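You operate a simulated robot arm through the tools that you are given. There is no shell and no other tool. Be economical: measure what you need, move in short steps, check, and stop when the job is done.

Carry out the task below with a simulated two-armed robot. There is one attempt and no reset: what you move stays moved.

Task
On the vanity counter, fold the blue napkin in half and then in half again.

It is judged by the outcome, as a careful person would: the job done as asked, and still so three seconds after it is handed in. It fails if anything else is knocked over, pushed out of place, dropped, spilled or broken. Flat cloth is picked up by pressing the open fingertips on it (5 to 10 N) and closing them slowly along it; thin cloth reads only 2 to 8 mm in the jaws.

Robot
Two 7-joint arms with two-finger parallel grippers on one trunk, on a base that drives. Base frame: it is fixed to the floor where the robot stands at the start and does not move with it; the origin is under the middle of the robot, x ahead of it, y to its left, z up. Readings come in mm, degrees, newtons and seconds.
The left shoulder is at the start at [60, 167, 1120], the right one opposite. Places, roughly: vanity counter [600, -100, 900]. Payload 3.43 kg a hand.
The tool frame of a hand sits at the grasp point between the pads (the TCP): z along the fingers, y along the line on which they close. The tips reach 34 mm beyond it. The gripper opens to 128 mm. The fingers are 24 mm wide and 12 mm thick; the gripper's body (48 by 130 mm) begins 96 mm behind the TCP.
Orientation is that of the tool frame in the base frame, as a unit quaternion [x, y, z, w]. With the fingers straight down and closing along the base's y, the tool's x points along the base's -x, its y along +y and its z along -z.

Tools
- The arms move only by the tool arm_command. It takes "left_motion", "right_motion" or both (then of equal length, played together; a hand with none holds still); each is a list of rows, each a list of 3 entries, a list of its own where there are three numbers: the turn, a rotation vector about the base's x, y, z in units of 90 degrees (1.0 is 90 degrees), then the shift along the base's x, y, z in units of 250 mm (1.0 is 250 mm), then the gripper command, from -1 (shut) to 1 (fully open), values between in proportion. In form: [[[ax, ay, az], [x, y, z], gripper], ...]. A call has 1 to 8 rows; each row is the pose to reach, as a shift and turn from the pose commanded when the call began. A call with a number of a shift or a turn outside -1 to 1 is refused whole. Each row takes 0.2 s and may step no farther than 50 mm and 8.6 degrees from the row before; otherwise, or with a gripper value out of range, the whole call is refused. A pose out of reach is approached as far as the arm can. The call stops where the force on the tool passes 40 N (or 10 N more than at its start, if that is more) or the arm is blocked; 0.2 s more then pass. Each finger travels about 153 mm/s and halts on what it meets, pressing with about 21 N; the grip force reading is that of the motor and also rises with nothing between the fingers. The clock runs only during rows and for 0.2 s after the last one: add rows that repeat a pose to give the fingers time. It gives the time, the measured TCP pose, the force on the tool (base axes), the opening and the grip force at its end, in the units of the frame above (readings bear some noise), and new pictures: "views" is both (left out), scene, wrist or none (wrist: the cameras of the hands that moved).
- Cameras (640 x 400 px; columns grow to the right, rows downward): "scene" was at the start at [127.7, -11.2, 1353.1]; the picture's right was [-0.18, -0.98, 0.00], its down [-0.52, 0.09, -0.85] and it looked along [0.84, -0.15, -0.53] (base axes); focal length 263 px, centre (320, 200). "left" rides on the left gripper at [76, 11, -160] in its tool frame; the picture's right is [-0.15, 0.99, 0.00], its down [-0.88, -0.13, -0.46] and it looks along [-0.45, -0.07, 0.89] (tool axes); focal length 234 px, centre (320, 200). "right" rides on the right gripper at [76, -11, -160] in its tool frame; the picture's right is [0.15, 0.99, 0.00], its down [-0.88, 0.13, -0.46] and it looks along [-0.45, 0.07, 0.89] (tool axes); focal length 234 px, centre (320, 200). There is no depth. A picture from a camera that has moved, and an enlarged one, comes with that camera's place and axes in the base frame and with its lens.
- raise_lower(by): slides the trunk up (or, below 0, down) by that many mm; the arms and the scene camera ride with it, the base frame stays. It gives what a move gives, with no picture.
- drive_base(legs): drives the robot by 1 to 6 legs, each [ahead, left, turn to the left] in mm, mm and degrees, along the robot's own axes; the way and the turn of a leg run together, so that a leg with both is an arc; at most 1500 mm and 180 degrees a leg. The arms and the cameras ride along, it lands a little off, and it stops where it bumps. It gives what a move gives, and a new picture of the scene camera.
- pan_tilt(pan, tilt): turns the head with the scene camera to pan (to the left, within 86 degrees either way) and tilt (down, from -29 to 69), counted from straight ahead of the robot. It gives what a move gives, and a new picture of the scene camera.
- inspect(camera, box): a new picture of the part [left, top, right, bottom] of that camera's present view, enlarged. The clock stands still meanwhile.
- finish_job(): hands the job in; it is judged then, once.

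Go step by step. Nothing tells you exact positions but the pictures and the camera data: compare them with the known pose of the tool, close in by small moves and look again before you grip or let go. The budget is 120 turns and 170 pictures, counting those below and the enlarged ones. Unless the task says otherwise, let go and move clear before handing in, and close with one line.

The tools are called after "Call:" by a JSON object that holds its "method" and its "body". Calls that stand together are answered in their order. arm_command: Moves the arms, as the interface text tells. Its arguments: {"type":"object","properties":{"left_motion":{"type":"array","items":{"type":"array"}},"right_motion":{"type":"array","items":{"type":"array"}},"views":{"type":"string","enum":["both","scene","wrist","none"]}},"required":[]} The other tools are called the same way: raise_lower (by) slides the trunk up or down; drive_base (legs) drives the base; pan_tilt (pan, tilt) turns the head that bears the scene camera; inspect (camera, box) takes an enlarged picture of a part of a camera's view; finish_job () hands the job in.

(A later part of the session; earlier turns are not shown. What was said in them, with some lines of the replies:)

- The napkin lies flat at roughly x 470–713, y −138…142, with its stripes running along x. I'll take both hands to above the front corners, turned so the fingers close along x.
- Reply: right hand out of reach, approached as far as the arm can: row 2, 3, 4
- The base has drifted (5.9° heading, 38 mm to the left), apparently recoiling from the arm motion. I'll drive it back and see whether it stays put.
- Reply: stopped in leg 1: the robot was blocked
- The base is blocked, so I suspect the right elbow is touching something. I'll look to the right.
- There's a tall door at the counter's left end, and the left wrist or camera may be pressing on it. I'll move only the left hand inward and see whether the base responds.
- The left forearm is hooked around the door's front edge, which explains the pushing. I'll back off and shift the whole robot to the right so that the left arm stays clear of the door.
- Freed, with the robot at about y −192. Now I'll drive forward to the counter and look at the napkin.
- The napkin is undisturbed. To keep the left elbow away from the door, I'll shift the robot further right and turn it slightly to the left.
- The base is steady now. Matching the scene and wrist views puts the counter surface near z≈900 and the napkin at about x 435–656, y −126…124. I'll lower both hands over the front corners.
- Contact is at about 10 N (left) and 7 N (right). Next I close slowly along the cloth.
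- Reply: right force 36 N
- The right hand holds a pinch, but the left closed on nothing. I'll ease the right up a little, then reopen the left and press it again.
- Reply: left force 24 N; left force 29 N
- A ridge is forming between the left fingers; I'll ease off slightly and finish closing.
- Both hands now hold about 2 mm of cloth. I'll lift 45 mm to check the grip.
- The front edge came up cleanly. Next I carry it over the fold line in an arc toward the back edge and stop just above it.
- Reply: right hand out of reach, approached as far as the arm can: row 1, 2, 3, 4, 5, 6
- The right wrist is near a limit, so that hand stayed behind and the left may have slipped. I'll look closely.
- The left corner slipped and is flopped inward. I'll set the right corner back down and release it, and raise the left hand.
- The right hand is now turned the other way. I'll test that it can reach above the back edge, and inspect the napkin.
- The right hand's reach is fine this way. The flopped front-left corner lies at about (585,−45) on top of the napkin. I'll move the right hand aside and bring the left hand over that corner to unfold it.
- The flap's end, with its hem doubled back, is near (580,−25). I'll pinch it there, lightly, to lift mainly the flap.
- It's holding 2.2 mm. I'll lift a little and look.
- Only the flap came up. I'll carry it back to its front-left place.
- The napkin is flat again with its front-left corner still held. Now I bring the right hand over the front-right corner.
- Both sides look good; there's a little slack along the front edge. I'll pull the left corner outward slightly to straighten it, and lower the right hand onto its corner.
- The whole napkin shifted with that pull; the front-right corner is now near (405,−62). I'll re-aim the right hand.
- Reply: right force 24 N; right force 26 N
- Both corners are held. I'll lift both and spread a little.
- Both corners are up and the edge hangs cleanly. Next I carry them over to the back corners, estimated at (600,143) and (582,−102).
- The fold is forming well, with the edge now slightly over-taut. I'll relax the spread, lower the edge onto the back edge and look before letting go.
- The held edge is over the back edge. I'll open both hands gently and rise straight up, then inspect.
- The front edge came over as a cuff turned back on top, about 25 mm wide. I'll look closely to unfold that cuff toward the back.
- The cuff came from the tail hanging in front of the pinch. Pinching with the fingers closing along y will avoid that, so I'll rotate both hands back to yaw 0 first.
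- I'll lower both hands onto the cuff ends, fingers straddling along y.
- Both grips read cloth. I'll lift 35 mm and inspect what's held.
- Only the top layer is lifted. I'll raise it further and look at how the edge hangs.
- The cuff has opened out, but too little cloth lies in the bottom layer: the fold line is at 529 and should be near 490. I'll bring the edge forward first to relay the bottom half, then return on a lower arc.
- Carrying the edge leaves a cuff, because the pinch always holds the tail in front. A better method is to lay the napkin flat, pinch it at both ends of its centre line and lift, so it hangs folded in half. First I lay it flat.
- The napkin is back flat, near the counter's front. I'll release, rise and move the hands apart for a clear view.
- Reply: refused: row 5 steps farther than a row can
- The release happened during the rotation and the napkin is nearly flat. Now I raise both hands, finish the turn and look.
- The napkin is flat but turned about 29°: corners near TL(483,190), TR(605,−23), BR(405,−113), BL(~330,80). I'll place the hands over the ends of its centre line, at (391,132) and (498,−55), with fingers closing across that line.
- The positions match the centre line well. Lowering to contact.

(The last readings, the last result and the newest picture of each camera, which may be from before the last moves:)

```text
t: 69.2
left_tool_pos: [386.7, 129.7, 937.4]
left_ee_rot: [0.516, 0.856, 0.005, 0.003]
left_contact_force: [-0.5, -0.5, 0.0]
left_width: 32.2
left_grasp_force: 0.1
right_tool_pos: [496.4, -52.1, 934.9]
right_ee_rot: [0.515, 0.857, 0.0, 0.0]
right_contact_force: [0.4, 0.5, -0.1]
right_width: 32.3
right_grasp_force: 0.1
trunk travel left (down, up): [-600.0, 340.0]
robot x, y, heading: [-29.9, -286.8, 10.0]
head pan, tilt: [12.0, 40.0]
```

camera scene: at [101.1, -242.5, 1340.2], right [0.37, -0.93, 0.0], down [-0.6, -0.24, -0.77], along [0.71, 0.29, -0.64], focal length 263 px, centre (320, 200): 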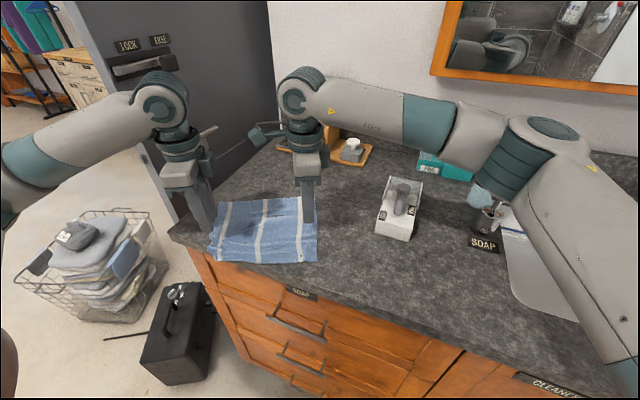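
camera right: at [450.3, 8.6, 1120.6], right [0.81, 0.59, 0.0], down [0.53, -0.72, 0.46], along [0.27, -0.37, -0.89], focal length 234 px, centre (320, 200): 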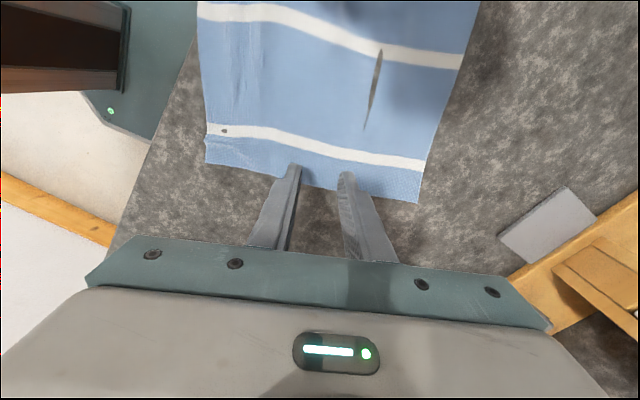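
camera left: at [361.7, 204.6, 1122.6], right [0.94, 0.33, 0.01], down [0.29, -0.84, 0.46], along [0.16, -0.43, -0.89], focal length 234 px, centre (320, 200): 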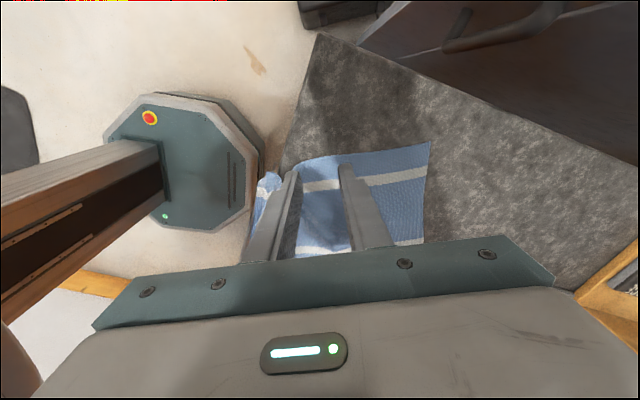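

Call:
{"method": "arm_command", "body": {"left_motion": [[[0, 0, 0], [0, 0, -0.008], -0.5], [[0, 0, 0], [0, 0, -0.01], -0.5], [[0, 0, 0], [0, 0, -0.012], -0.5]], "right_motion": [[[0, 0, 0], [0, 0, -0.006], -0.5], [[0, 0, 0], [0, 0, -0.008], -0.5], [[0, 0, 0], [0, 0, -0.01], -0.5]], "views": "none"}}

```text
t: 70.0
left_tool_pos: [386.5, 130.5, 935.2]
left_ee_rot: [0.516, 0.856, 0.006, 0.004]
left_contact_force: [1.8, 1.3, 8.9]
left_width: 31.9
left_grasp_force: 0.0
right_tool_pos: [495.0, -52.1, 934.2]
right_ee_rot: [0.515, 0.857, 0.001, 0.0]
right_contact_force: [1.4, 1.0, 6.2]
right_width: 31.7
right_grasp_force: 0.0
trunk travel left (down, up): [-600.0, 340.0]
robot x, y, heading: [-26.5, -281.9, 9.7]
head pan, tilt: [12.0, 40.0]
```

Call:
{"method": "arm_command", "body": {"left_motion": [[[0, 0, 0], [0, 0, -0.003], -0.55], [[0, 0, 0], [0, 0, -0.003], -0.61], [[0, 0, 0], [0, 0, -0.003], -0.67], [[0, 0, 0], [0, 0, -0.003], -0.73], [[0, 0, 0], [0, 0, -0.003], -0.8], [[0, 0, 0], [0, 0, -0.002], -0.87], [[0, 0, 0], [0, 0, 0], -1], [[0, 0, 0], [0, 0, 0], -1]], "right_motion": [[[0, 0, 0], [0, 0, -0.004], -0.55], [[0, 0, 0], [0, 0, -0.004], -0.61], [[0, 0, 0], [0, 0, -0.004], -0.67], [[0, 0, 0], [0, 0, -0.004], -0.73], [[0, 0, 0], [0, 0, -0.004], -0.8], [[0, 0, 0], [0, 0, -0.003], -0.87], [[0, 0, 0], [0, 0, 0], -1], [[0, 0, 0], [0, 0, 0], -1]], "views": "wrist"}}

```text
t: 71.8
left_tool_pos: [385.8, 130.2, 935.2]
left_ee_rot: [0.516, 0.856, 0.005, 0.004]
left_contact_force: [2.4, -0.9, 12.8]
left_width: 0.0
left_grasp_force: 20.7
right_tool_pos: [494.2, -51.7, 937.1]
right_ee_rot: [0.516, 0.857, 0.002, 0.0]
right_contact_force: [-4.1, 1.2, 21.1]
right_width: 1.9
right_grasp_force: 20.7
trunk travel left (down, up): [-600.0, 340.0]
robot x, y, heading: [-29.5, -282.4, 10.3]
head pan, tilt: [12.0, 40.0]
camera right: at [447.8, 9.0, 1094.5], right [0.81, 0.59, 0.0], down [0.53, -0.72, 0.46], along [0.27, -0.37, -0.89], focal length 234 px, centre (320, 200)
camera left: at [356.3, 202.3, 1095.8], right [0.94, 0.33, 0.01], down [0.29, -0.84, 0.46], along [0.16, -0.43, -0.89], focal length 234 px, centre (320, 200)
```

right: 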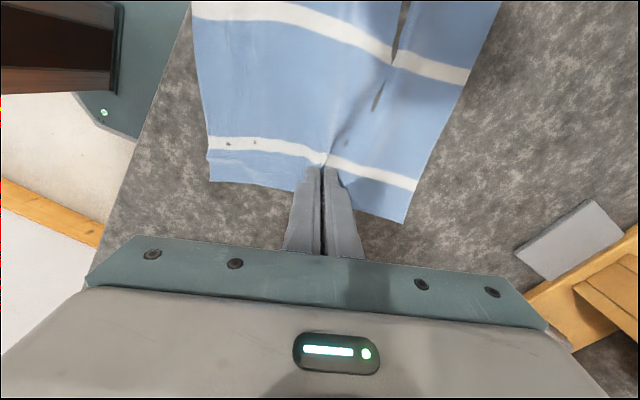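
left: 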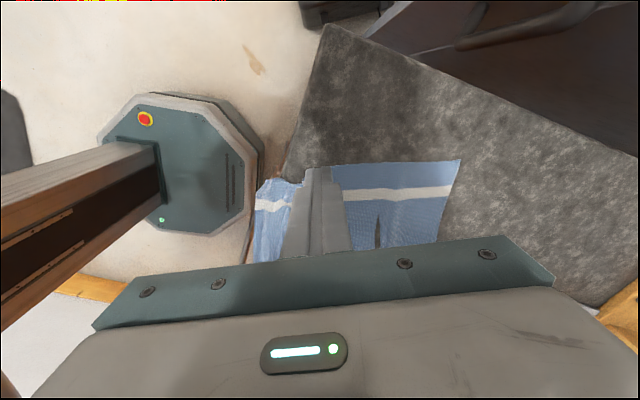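

The right holds a clean ridge; the left slipped. I'll retry the left slightly further in and a little firmer.

Call:
{"method": "arm_command", "body": {"left_motion": [[[0, 0, 0], [0, 0, 0.03], -1], [[0, 0, 0], [0.012, -0.022, 0.03], -0.5], [[0, 0, 0], [0.012, -0.022, 0.015], -0.48], [[0, 0, 0], [0.012, -0.022, 0.0], -0.48], [[0, 0, 0], [0.012, -0.022, -0.008], -0.48]], "right_motion": [[[0, 0, 0], [0, 0, 0.01], -1], [[0, 0, 0], [0, 0, 0.015], -1], [[0, 0, 0], [0, 0, 0.015], -1], [[0, 0, 0], [0, 0, 0.015], -1], [[0, 0, 0], [0, 0, 0.015], -1]], "views": "wrist"}}

```text
t: 73.0
left_tool_pos: [391.0, 124.6, 936.0]
left_ee_rot: [0.516, 0.857, 0.006, 0.005]
left_contact_force: [-0.7, 4.6, 26.1]
left_width: 32.2
left_grasp_force: 0.1
right_tool_pos: [494.2, -52.5, 938.9]
right_ee_rot: [0.515, 0.857, 0.0, 0.001]
right_contact_force: [-0.5, -0.2, 0.0]
right_width: 2.2
right_grasp_force: 21.1
trunk travel left (down, up): [-600.0, 340.0]
robot x, y, heading: [-27.7, -284.0, 9.9]
head pan, tilt: [12.0, 40.0]
camera right: at [448.9, 9.2, 1098.5], right [0.81, 0.59, 0.0], down [0.53, -0.72, 0.46], along [0.27, -0.37, -0.89], focal length 234 px, centre (320, 200)
camera left: at [361.5, 196.7, 1095.8], right [0.94, 0.33, 0.02], down [0.29, -0.84, 0.46], along [0.17, -0.43, -0.89], focal length 234 px, centre (320, 200)
```

right: 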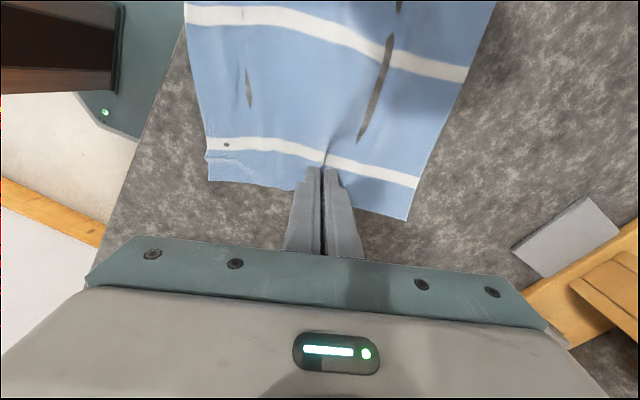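
left: 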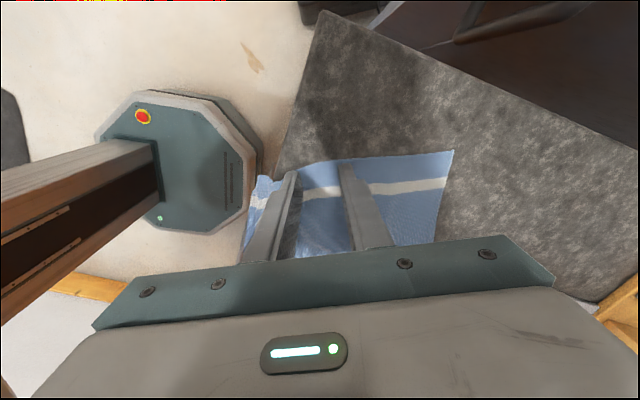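

Call:
{"method": "arm_command", "body": {"left_motion": [[[0, 0, 0], [0, 0, 0.003], -0.55], [[0, 0, 0], [0, 0, 0.004], -0.61], [[0, 0, 0], [0, 0, 0.004], -0.67], [[0, 0, 0], [0, 0, 0.004], -0.73], [[0, 0, 0], [0, 0, 0.004], -0.8], [[0, 0, 0], [0, 0, 0.004], -0.87], [[0, 0, 0], [0, 0, 0.004], -1], [[0, 0, 0], [0, 0, 0.004], -1]], "views": "wrist"}}

```text
t: 74.8
left_tool_pos: [389.5, 124.0, 934.5]
left_ee_rot: [0.516, 0.856, 0.005, 0.004]
left_contact_force: [-0.5, -1.0, 28.6]
left_width: 1.9
left_grasp_force: 21.4
right_tool_pos: [493.2, -53.9, 938.9]
right_ee_rot: [0.516, 0.857, 0.002, -0.001]
right_contact_force: [-0.1, -0.3, -0.7]
right_width: 1.9
right_grasp_force: 21.2
trunk travel left (down, up): [-600.0, 340.0]
robot x, y, heading: [-27.1, -281.8, 10.1]
head pan, tilt: [12.0, 40.0]
camera left: at [360.8, 195.7, 1095.7], right [0.94, 0.33, 0.01], down [0.29, -0.84, 0.45], along [0.16, -0.42, -0.89], focal length 234 px, centre (320, 200)
```

left: 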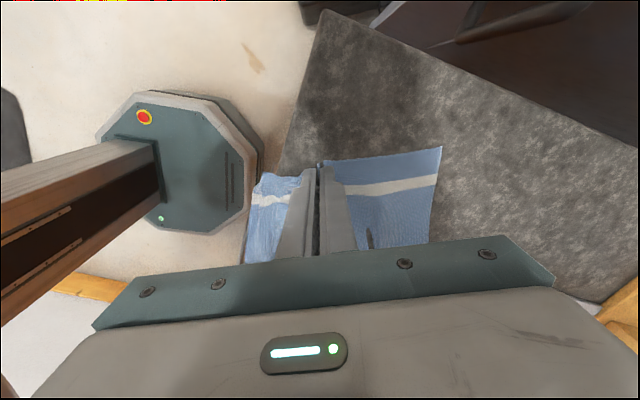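

Both hold the centre line. I'll lift together so the napkin hangs folded.

Call:
{"method": "arm_command", "body": {"left_motion": [[[0, 0, 0], [0, 0, 0.08], -1], [[0, 0, 0], [0, 0.005, 0.2], -1], [[0, 0, 0], [0, 0.008, 0.33], -1], [[0, 0, 0], [-0.005, 0.01, 0.46], -1], [[0, 0, 0], [-0.005, 0.01, 0.58], -1], [[0, 0, 0], [-0.005, 0.01, 0.58], -1]], "right_motion": [[[0, 0, 0], [0, 0, 0.065], -1], [[0, 0, 0], [0, 0, 0.185], -1], [[0, 0, 0], [0, 0, 0.315], -1], [[0, 0, 0], [0.005, -0.01, 0.445], -1], [[0, 0, 0], [0.005, -0.01, 0.565], -1], [[0, 0, 0], [0.005, -0.01, 0.565], -1]]}}

Call:
{"method": "inspect", "body": {"camera": "scene", "box": [180, 110, 360, 260]}}

```text
t: 76.2
left_tool_pos: [390.1, 127.0, 1077.6]
left_ee_rot: [0.516, 0.856, 0.004, 0.004]
left_contact_force: [0.2, -0.6, -0.5]
left_width: 1.6
left_grasp_force: 21.2
right_tool_pos: [497.3, -56.3, 1077.9]
right_ee_rot: [0.515, 0.857, -0.001, 0.0]
right_contact_force: [0.8, 0.5, -0.9]
right_width: 1.6
right_grasp_force: 21.3
trunk travel left (down, up): [-600.0, 340.0]
robot x, y, heading: [-28.3, -279.2, 10.0]
head pan, tilt: [12.0, 40.0]
camera scene: at [101.6, -241.4, 1340.0], right [0.37, -0.93, 0.0], down [-0.6, -0.24, -0.77], along [0.71, 0.29, -0.64], focal length 263 px, centre (320, 200)
camera right: at [452.1, 5.3, 1237.4], right [0.81, 0.59, 0.0], down [0.53, -0.72, 0.46], along [0.27, -0.37, -0.89], focal length 234 px, centre (320, 200)
camera left: at [362.8, 199.2, 1237.1], right [0.94, 0.33, 0.01], down [0.29, -0.84, 0.46], along [0.16, -0.43, -0.89], focal length 234 px, centre (320, 200)
```

scene: 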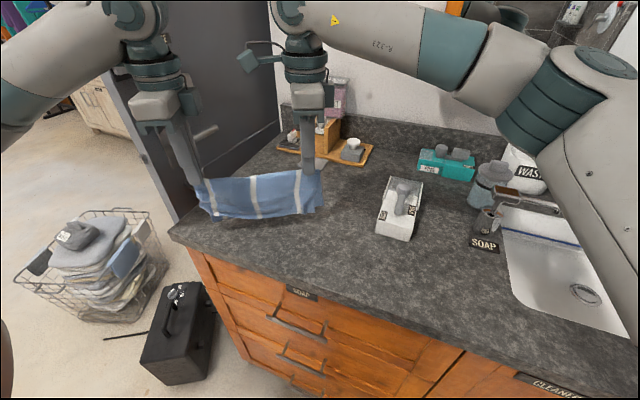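
right: 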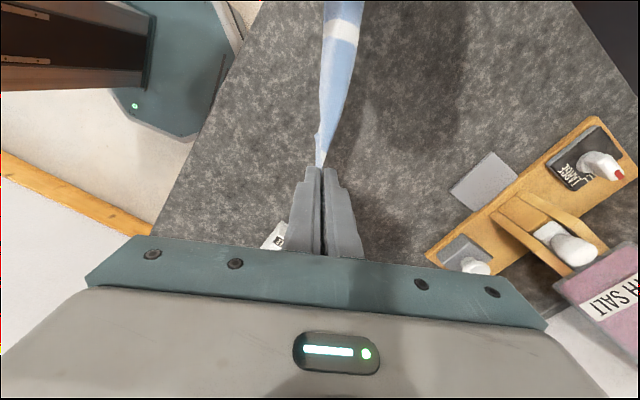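
left: 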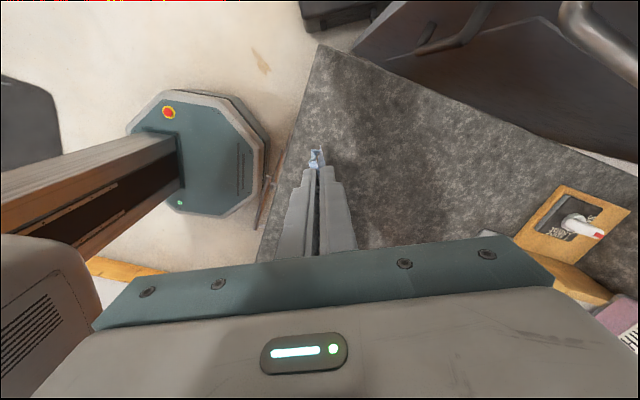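

```text
2.67 times, centred on (270, 185) of scene
camera zoom: at [101.6, -241.4, 1340.0], right [0.37, -0.93, 0.0], down [-0.6, -0.24, -0.77], along [0.71, 0.29, -0.64], focal length 702 px, centre (453, 240)
```

zoom: 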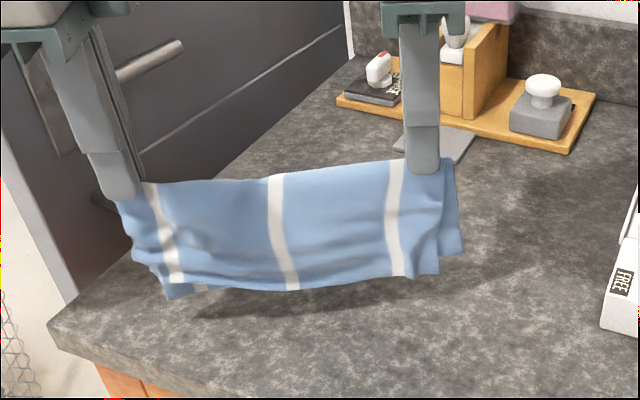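

It hangs cleanly folded in half, with the fold line in both hands and no tail. I'll turn it square and carry it over the open middle of the counter.

Call:
{"method": "arm_command", "body": {"left_motion": [[[0, 0, -0.06], [0.13, -0.01, 0.02], -1], [[0, 0, -0.12], [0.26, -0.025, 0.02], -1], [[0, 0, -0.18], [0.39, -0.045, 0.02], -1], [[0, 0, -0.24], [0.52, -0.06, 0.02], -1], [[0, 0, -0.31], [0.65, -0.07, 0.02], -1], [[0, 0, -0.31], [0.68, -0.074, 0.0], -1], [[0, 0, -0.31], [0.68, -0.074, 0.0], -1]], "right_motion": [[[0, 0, -0.06], [0.04, -0.04, 0.02], -1], [[0, 0, -0.12], [0.08, -0.08, 0.02], -1], [[0, 0, -0.18], [0.13, -0.12, 0.02], -1], [[0, 0, -0.24], [0.18, -0.15, 0.02], -1], [[0, 0, -0.31], [0.235, -0.18, 0.02], -1], [[0, 0, -0.31], [0.252, -0.184, 0.0], -1], [[0, 0, -0.31], [0.252, -0.184, 0.0], -1]], "views": "scene"}}

```text
t: 77.8
left_tool_pos: [558.5, 111.0, 1077.2]
left_ee_rot: [0.708, 0.706, 0.004, 0.006]
left_contact_force: [0.6, -0.5, 0.3]
left_width: 2.1
left_grasp_force: 20.9
right_tool_pos: [559.2, -100.8, 1078.8]
right_ee_rot: [0.708, 0.707, 0.0, 0.0]
right_contact_force: [-0.5, -0.9, 0.1]
right_width: 2.0
right_grasp_force: 21.2
trunk travel left (down, up): [-600.0, 340.0]
robot x, y, heading: [-28.9, -284.3, 10.0]
head pan, tilt: [12.0, 40.0]
camera scene: at [100.8, -242.1, 1340.1], right [0.37, -0.93, 0.0], down [-0.6, -0.24, -0.77], along [0.71, 0.29, -0.64], focal length 263 px, centre (320, 200)
```

scene: 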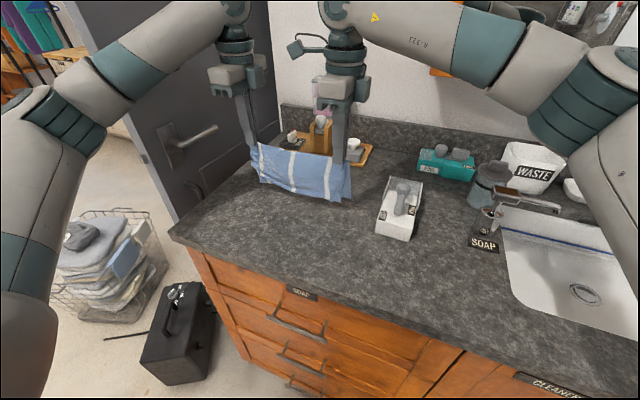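

Now I lay it down: touch the bottom edges, then draw the fold toward the front while lowering, so both halves settle flat.

Call:
{"method": "arm_command", "body": {"left_motion": [[[0, 0, 0], [0, 0, -0.11], -1], [[0, 0, 0], [-0.05, 0, -0.2], -1], [[0, 0, 0], [-0.15, 0, -0.29], -1], [[0, 0, 0], [-0.25, 0, -0.38], -1], [[0, 0, 0], [-0.34, 0, -0.46], -1], [[0, 0, 0], [-0.4, 0, -0.53], -1], [[0, 0, 0], [-0.41, 0, -0.54], -1]], "right_motion": [[[0, 0, 0], [0, 0, -0.11], -1], [[0, 0, 0], [-0.05, 0, -0.2], -1], [[0, 0, 0], [-0.15, 0, -0.29], -1], [[0, 0, 0], [-0.25, 0, -0.38], -1], [[0, 0, 0], [-0.34, 0, -0.46], -1], [[0, 0, 0], [-0.4, 0, -0.53], -1], [[0, 0, 0], [-0.41, 0, -0.545], -1]], "views": "none"}}

Call:
{"method": "inspect", "body": {"camera": "scene", "box": [210, 120, 370, 250]}}

Call:
{"method": "inspect", "body": {"camera": "right", "box": [160, 0, 640, 260]}}

```text
t: 79.4
left_tool_pos: [457.0, 107.9, 944.4]
left_ee_rot: [0.708, 0.706, 0.004, 0.005]
left_contact_force: [-0.7, 0.8, -0.2]
left_width: 2.1
left_grasp_force: 21.1
right_tool_pos: [453.8, -102.7, 942.4]
right_ee_rot: [0.708, 0.706, 0.0, -0.001]
right_contact_force: [0.2, -0.5, 1.2]
right_width: 2.0
right_grasp_force: 21.0
trunk travel left (down, up): [-600.0, 340.0]
robot x, y, heading: [-27.4, -283.3, 10.2]
head pan, tilt: [12.0, 40.0]
```

```text
3.08 times, centred on (290, 185) of scene
camera zoom: at [101.0, -242.1, 1340.2], right [0.37, -0.93, 0.0], down [-0.6, -0.24, -0.77], along [0.71, 0.29, -0.64], focal length 810 px, centre (412, 246)
```

zoom: 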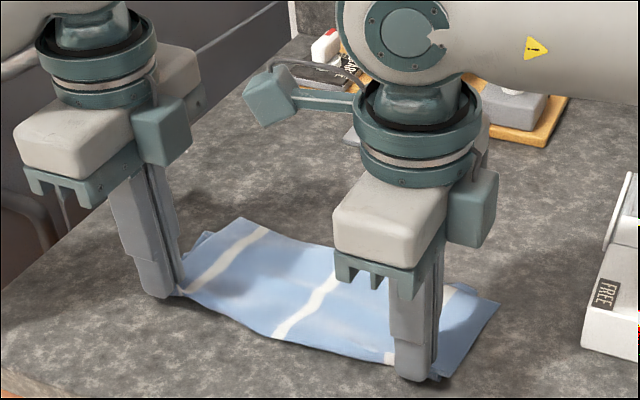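

```text
1.33 times, centred on (400, 130) of right
camera zoom: at [443.1, -26.3, 1101.7], right [0.99, 0.15, 0.0], down [0.13, -0.88, 0.46], along [0.07, -0.45, -0.89], focal length 312 px, centre (213, 293)
```

zoom: 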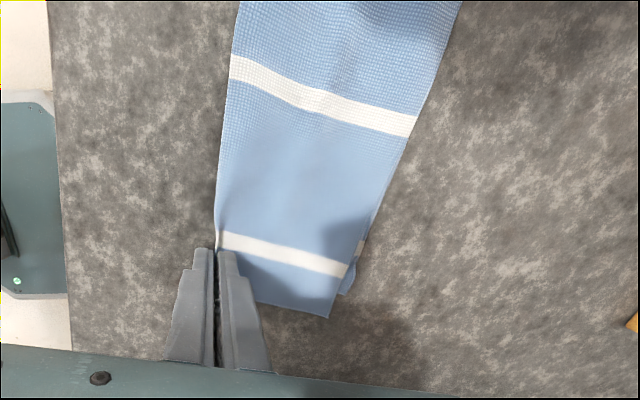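

The first fold is neat: a double layer about 250 × 100 with its fold at the front, still held at both ends with no tail. For the second fold I carry this folded edge over to the open edges on a low arc.

Call:
{"method": "arm_command", "body": {"left_motion": [[[0, 0, 0], [0.04, 0, 0.09], -1], [[0, 0, 0], [0.11, 0, 0.145], -1], [[0, 0, 0], [0.19, 0, 0.16], -1], [[0, 0, 0], [0.28, 0, 0.135], -1], [[0, 0, 0], [0.355, 0, 0.07], -1], [[0, 0, 0], [0.39, 0, 0.03], -1], [[0, 0, 0], [0.39, 0, 0.03], -1]], "right_motion": [[[0, 0, 0], [0.04, 0, 0.095], -1], [[0, 0, 0], [0.105, 0, 0.15], -1], [[0, 0, 0], [0.185, 0, 0.165], -1], [[0, 0, 0], [0.265, 0, 0.14], -1], [[0, 0, 0], [0.335, 0, 0.075], -1], [[0, 0, 0], [0.37, 0, 0.03], -1], [[0, 0, 0], [0.37, 0, 0.03], -1]], "views": "none"}}

Call:
{"method": "inspect", "body": {"camera": "scene", "box": [210, 120, 370, 250]}}

Call:
{"method": "inspect", "body": {"camera": "right", "box": [160, 0, 640, 260]}}

```text
t: 81.0
left_tool_pos: [556.3, 112.4, 952.9]
left_ee_rot: [0.708, 0.707, 0.003, 0.005]
left_contact_force: [-0.1, 0.1, 0.7]
left_width: 1.7
left_grasp_force: 20.5
right_tool_pos: [549.7, -100.8, 949.0]
right_ee_rot: [0.707, 0.707, 0.0, 0.0]
right_contact_force: [-0.6, -0.1, 0.4]
right_width: 1.7
right_grasp_force: 21.0
trunk travel left (down, up): [-600.0, 340.0]
robot x, y, heading: [-26.6, -282.0, 10.0]
head pan, tilt: [12.0, 40.0]
```

```text
3.08 times, centred on (290, 185) of scene
camera zoom: at [100.7, -241.9, 1340.2], right [0.37, -0.93, 0.0], down [-0.6, -0.24, -0.77], along [0.71, 0.29, -0.64], focal length 810 px, centre (412, 246)
```

zoom: 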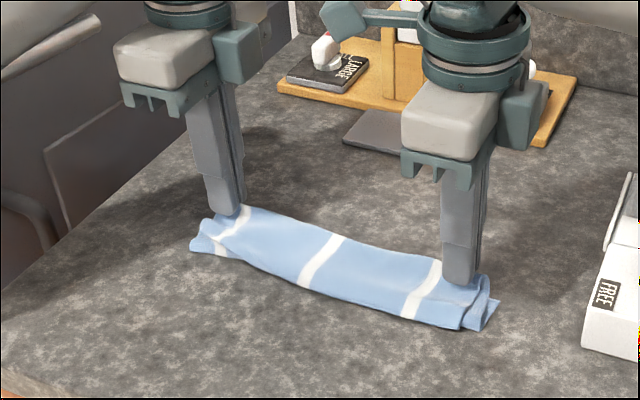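

```text
1.33 times, centred on (400, 130) of right
camera zoom: at [538.6, -25.2, 1109.2], right [0.99, 0.15, 0.0], down [0.13, -0.88, 0.46], along [0.07, -0.45, -0.89], focal length 312 px, centre (213, 293)
```

zoom: 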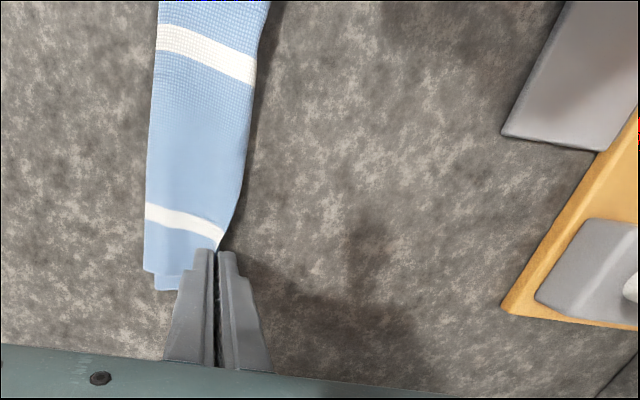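

The second fold looks clean. I'll lower slightly, open gently and rise straight up.

Call:
{"method": "arm_command", "body": {"left_motion": [[[0, 0, 0], [0, 0, -0.03], -1], [[0, 0, 0], [0, 0, -0.03], -0.95], [[0, 0, 0], [0, 0, -0.03], -0.88], [[0, 0, 0], [0, 0, -0.02], -0.82], [[0, 0, 0], [0, 0, 0.0], -0.82], [[0, 0, 0], [0, 0, 0.1], -0.82], [[0, 0, 0], [0, 0, 0.25], -0.82], [[0, 0, 0], [0, 0, 0.4], -0.82]], "right_motion": [[[0, 0, 0], [0, 0, -0.025], -1], [[0, 0, 0], [0, 0, -0.025], -0.95], [[0, 0, 0], [0, 0, -0.025], -0.88], [[0, 0, 0], [0, 0, -0.02], -0.82], [[0, 0, 0], [0, 0, 0.0], -0.82], [[0, 0, 0], [0, 0, 0.1], -0.82], [[0, 0, 0], [0, 0, 0.25], -0.82], [[0, 0, 0], [0, 0, 0.4], -0.82]], "views": "none"}}

Call:
{"method": "inspect", "body": {"camera": "scene", "box": [210, 120, 370, 250]}}

Call:
{"method": "inspect", "body": {"camera": "right", "box": [200, 0, 440, 200]}}

```text
t: 82.8
left_tool_pos: [551.2, 109.5, 1052.3]
left_ee_rot: [0.707, 0.707, 0.003, 0.005]
left_contact_force: [-0.1, -0.8, 0.1]
left_width: 11.5
left_grasp_force: 0.2
right_tool_pos: [548.6, -99.9, 1050.3]
right_ee_rot: [0.707, 0.707, -0.001, 0.0]
right_contact_force: [0.3, -0.4, -0.6]
right_width: 11.5
right_grasp_force: 0.1
trunk travel left (down, up): [-600.0, 340.0]
robot x, y, heading: [-27.6, -284.7, 10.0]
head pan, tilt: [12.0, 40.0]
```

```text
3.08 times, centred on (290, 185) of scene
camera zoom: at [99.5, -242.3, 1340.1], right [0.37, -0.93, 0.0], down [-0.6, -0.24, -0.77], along [0.71, 0.29, -0.64], focal length 810 px, centre (412, 246)
```

zoom: 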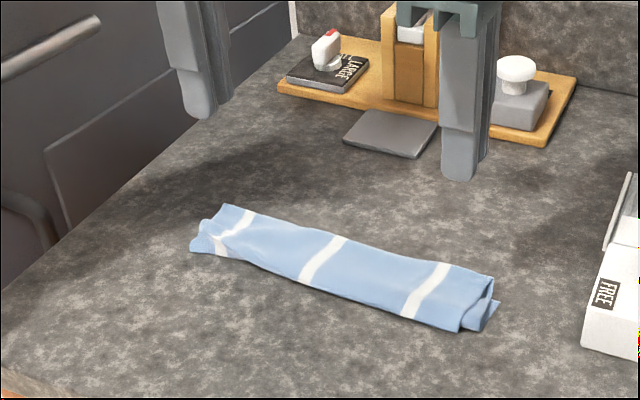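

```text
2.00 times, centred on (320, 100) of right
camera zoom: at [537.4, -24.3, 1210.0], right [0.99, 0.15, 0.0], down [0.13, -0.88, 0.46], along [0.07, -0.45, -0.89], focal length 468 px, centre (320, 400)
```

zoom: 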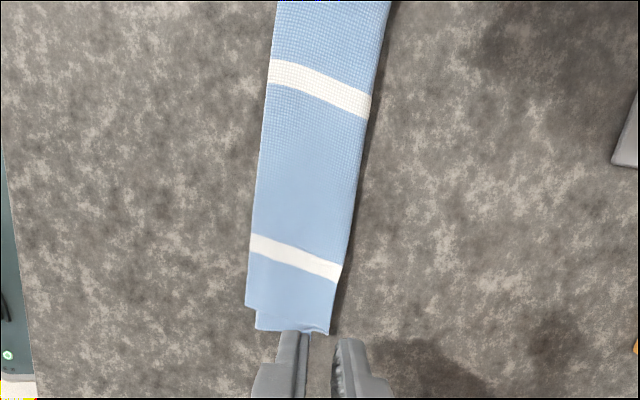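

The napkin is a neat four-layer strip. I'll move the hands clear and take a last look.

Call:
{"method": "arm_command", "body": {"left_motion": [[[0, 0, 0], [0, 0, 0.15], -0.82], [[0, 0, 0], [-0.12, 0, 0.2], -0.82], [[0, 0, 0], [-0.28, -0.05, 0.2], -0.82], [[0, 0, 0], [-0.42, -0.1, 0.2], -0.82], [[0, 0, 0], [-0.55, -0.15, 0.2], -0.82], [[0, 0, 0], [-0.55, -0.15, 0.2], -0.82]], "right_motion": [[[0, 0, 0], [0, 0, 0.15], -0.82], [[0, 0, 0], [-0.12, -0.05, 0.2], -0.82], [[0, 0, 0], [-0.26, -0.15, 0.2], -0.82], [[0, 0, 0], [-0.38, -0.28, 0.2], -0.82], [[0, 0, 0], [-0.48, -0.42, 0.2], -0.82], [[0, 0, 0], [-0.48, -0.5, 0.2], -0.82]], "views": "scene"}}

Call:
{"method": "inspect", "body": {"camera": "scene", "box": [220, 140, 360, 240]}}

```text
t: 84.2
left_tool_pos: [416.3, 71.4, 1101.2]
left_ee_rot: [0.707, 0.707, 0.003, 0.004]
left_contact_force: [0.5, -0.8, 0.0]
left_width: 11.6
left_grasp_force: 0.1
right_tool_pos: [430.4, -226.7, 1099.0]
right_ee_rot: [0.707, 0.707, -0.001, -0.001]
right_contact_force: [0.5, -0.7, -0.6]
right_width: 11.5
right_grasp_force: 0.0
trunk travel left (down, up): [-600.0, 340.0]
robot x, y, heading: [-29.4, -280.2, 10.0]
head pan, tilt: [12.0, 40.0]
camera scene: at [101.9, -242.7, 1340.0], right [0.37, -0.93, 0.0], down [-0.6, -0.24, -0.77], along [0.71, 0.29, -0.64], focal length 263 px, centre (320, 200)
```

scene: 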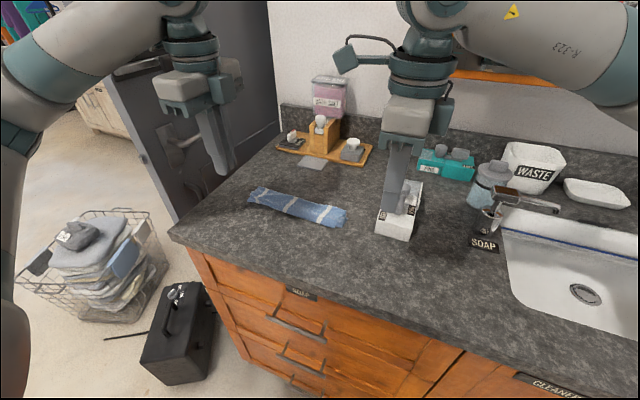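

```text
4.00 times, centred on (290, 190) of scene
camera zoom: at [101.9, -242.7, 1340.0], right [0.37, -0.93, 0.0], down [-0.6, -0.24, -0.77], along [0.71, 0.29, -0.64], focal length 1053 px, centre (440, 240)
```

zoom: 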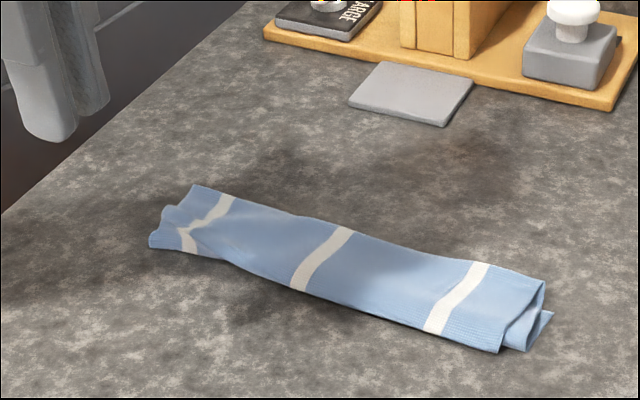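

The napkin lies folded in half and in half again, four layers deep and stable. Both hands are clear, and everything else on the counter looks to be where it was.

Call:
{"method": "finish_job", "body": {}}

```text
The job is handed in.
```

The blue napkin on the vanity counter is folded in half and then in half again, lying as a flat four-layer strip about 250 × 55 mm. Both folds run the same way, so it is a long strip rather than a square.
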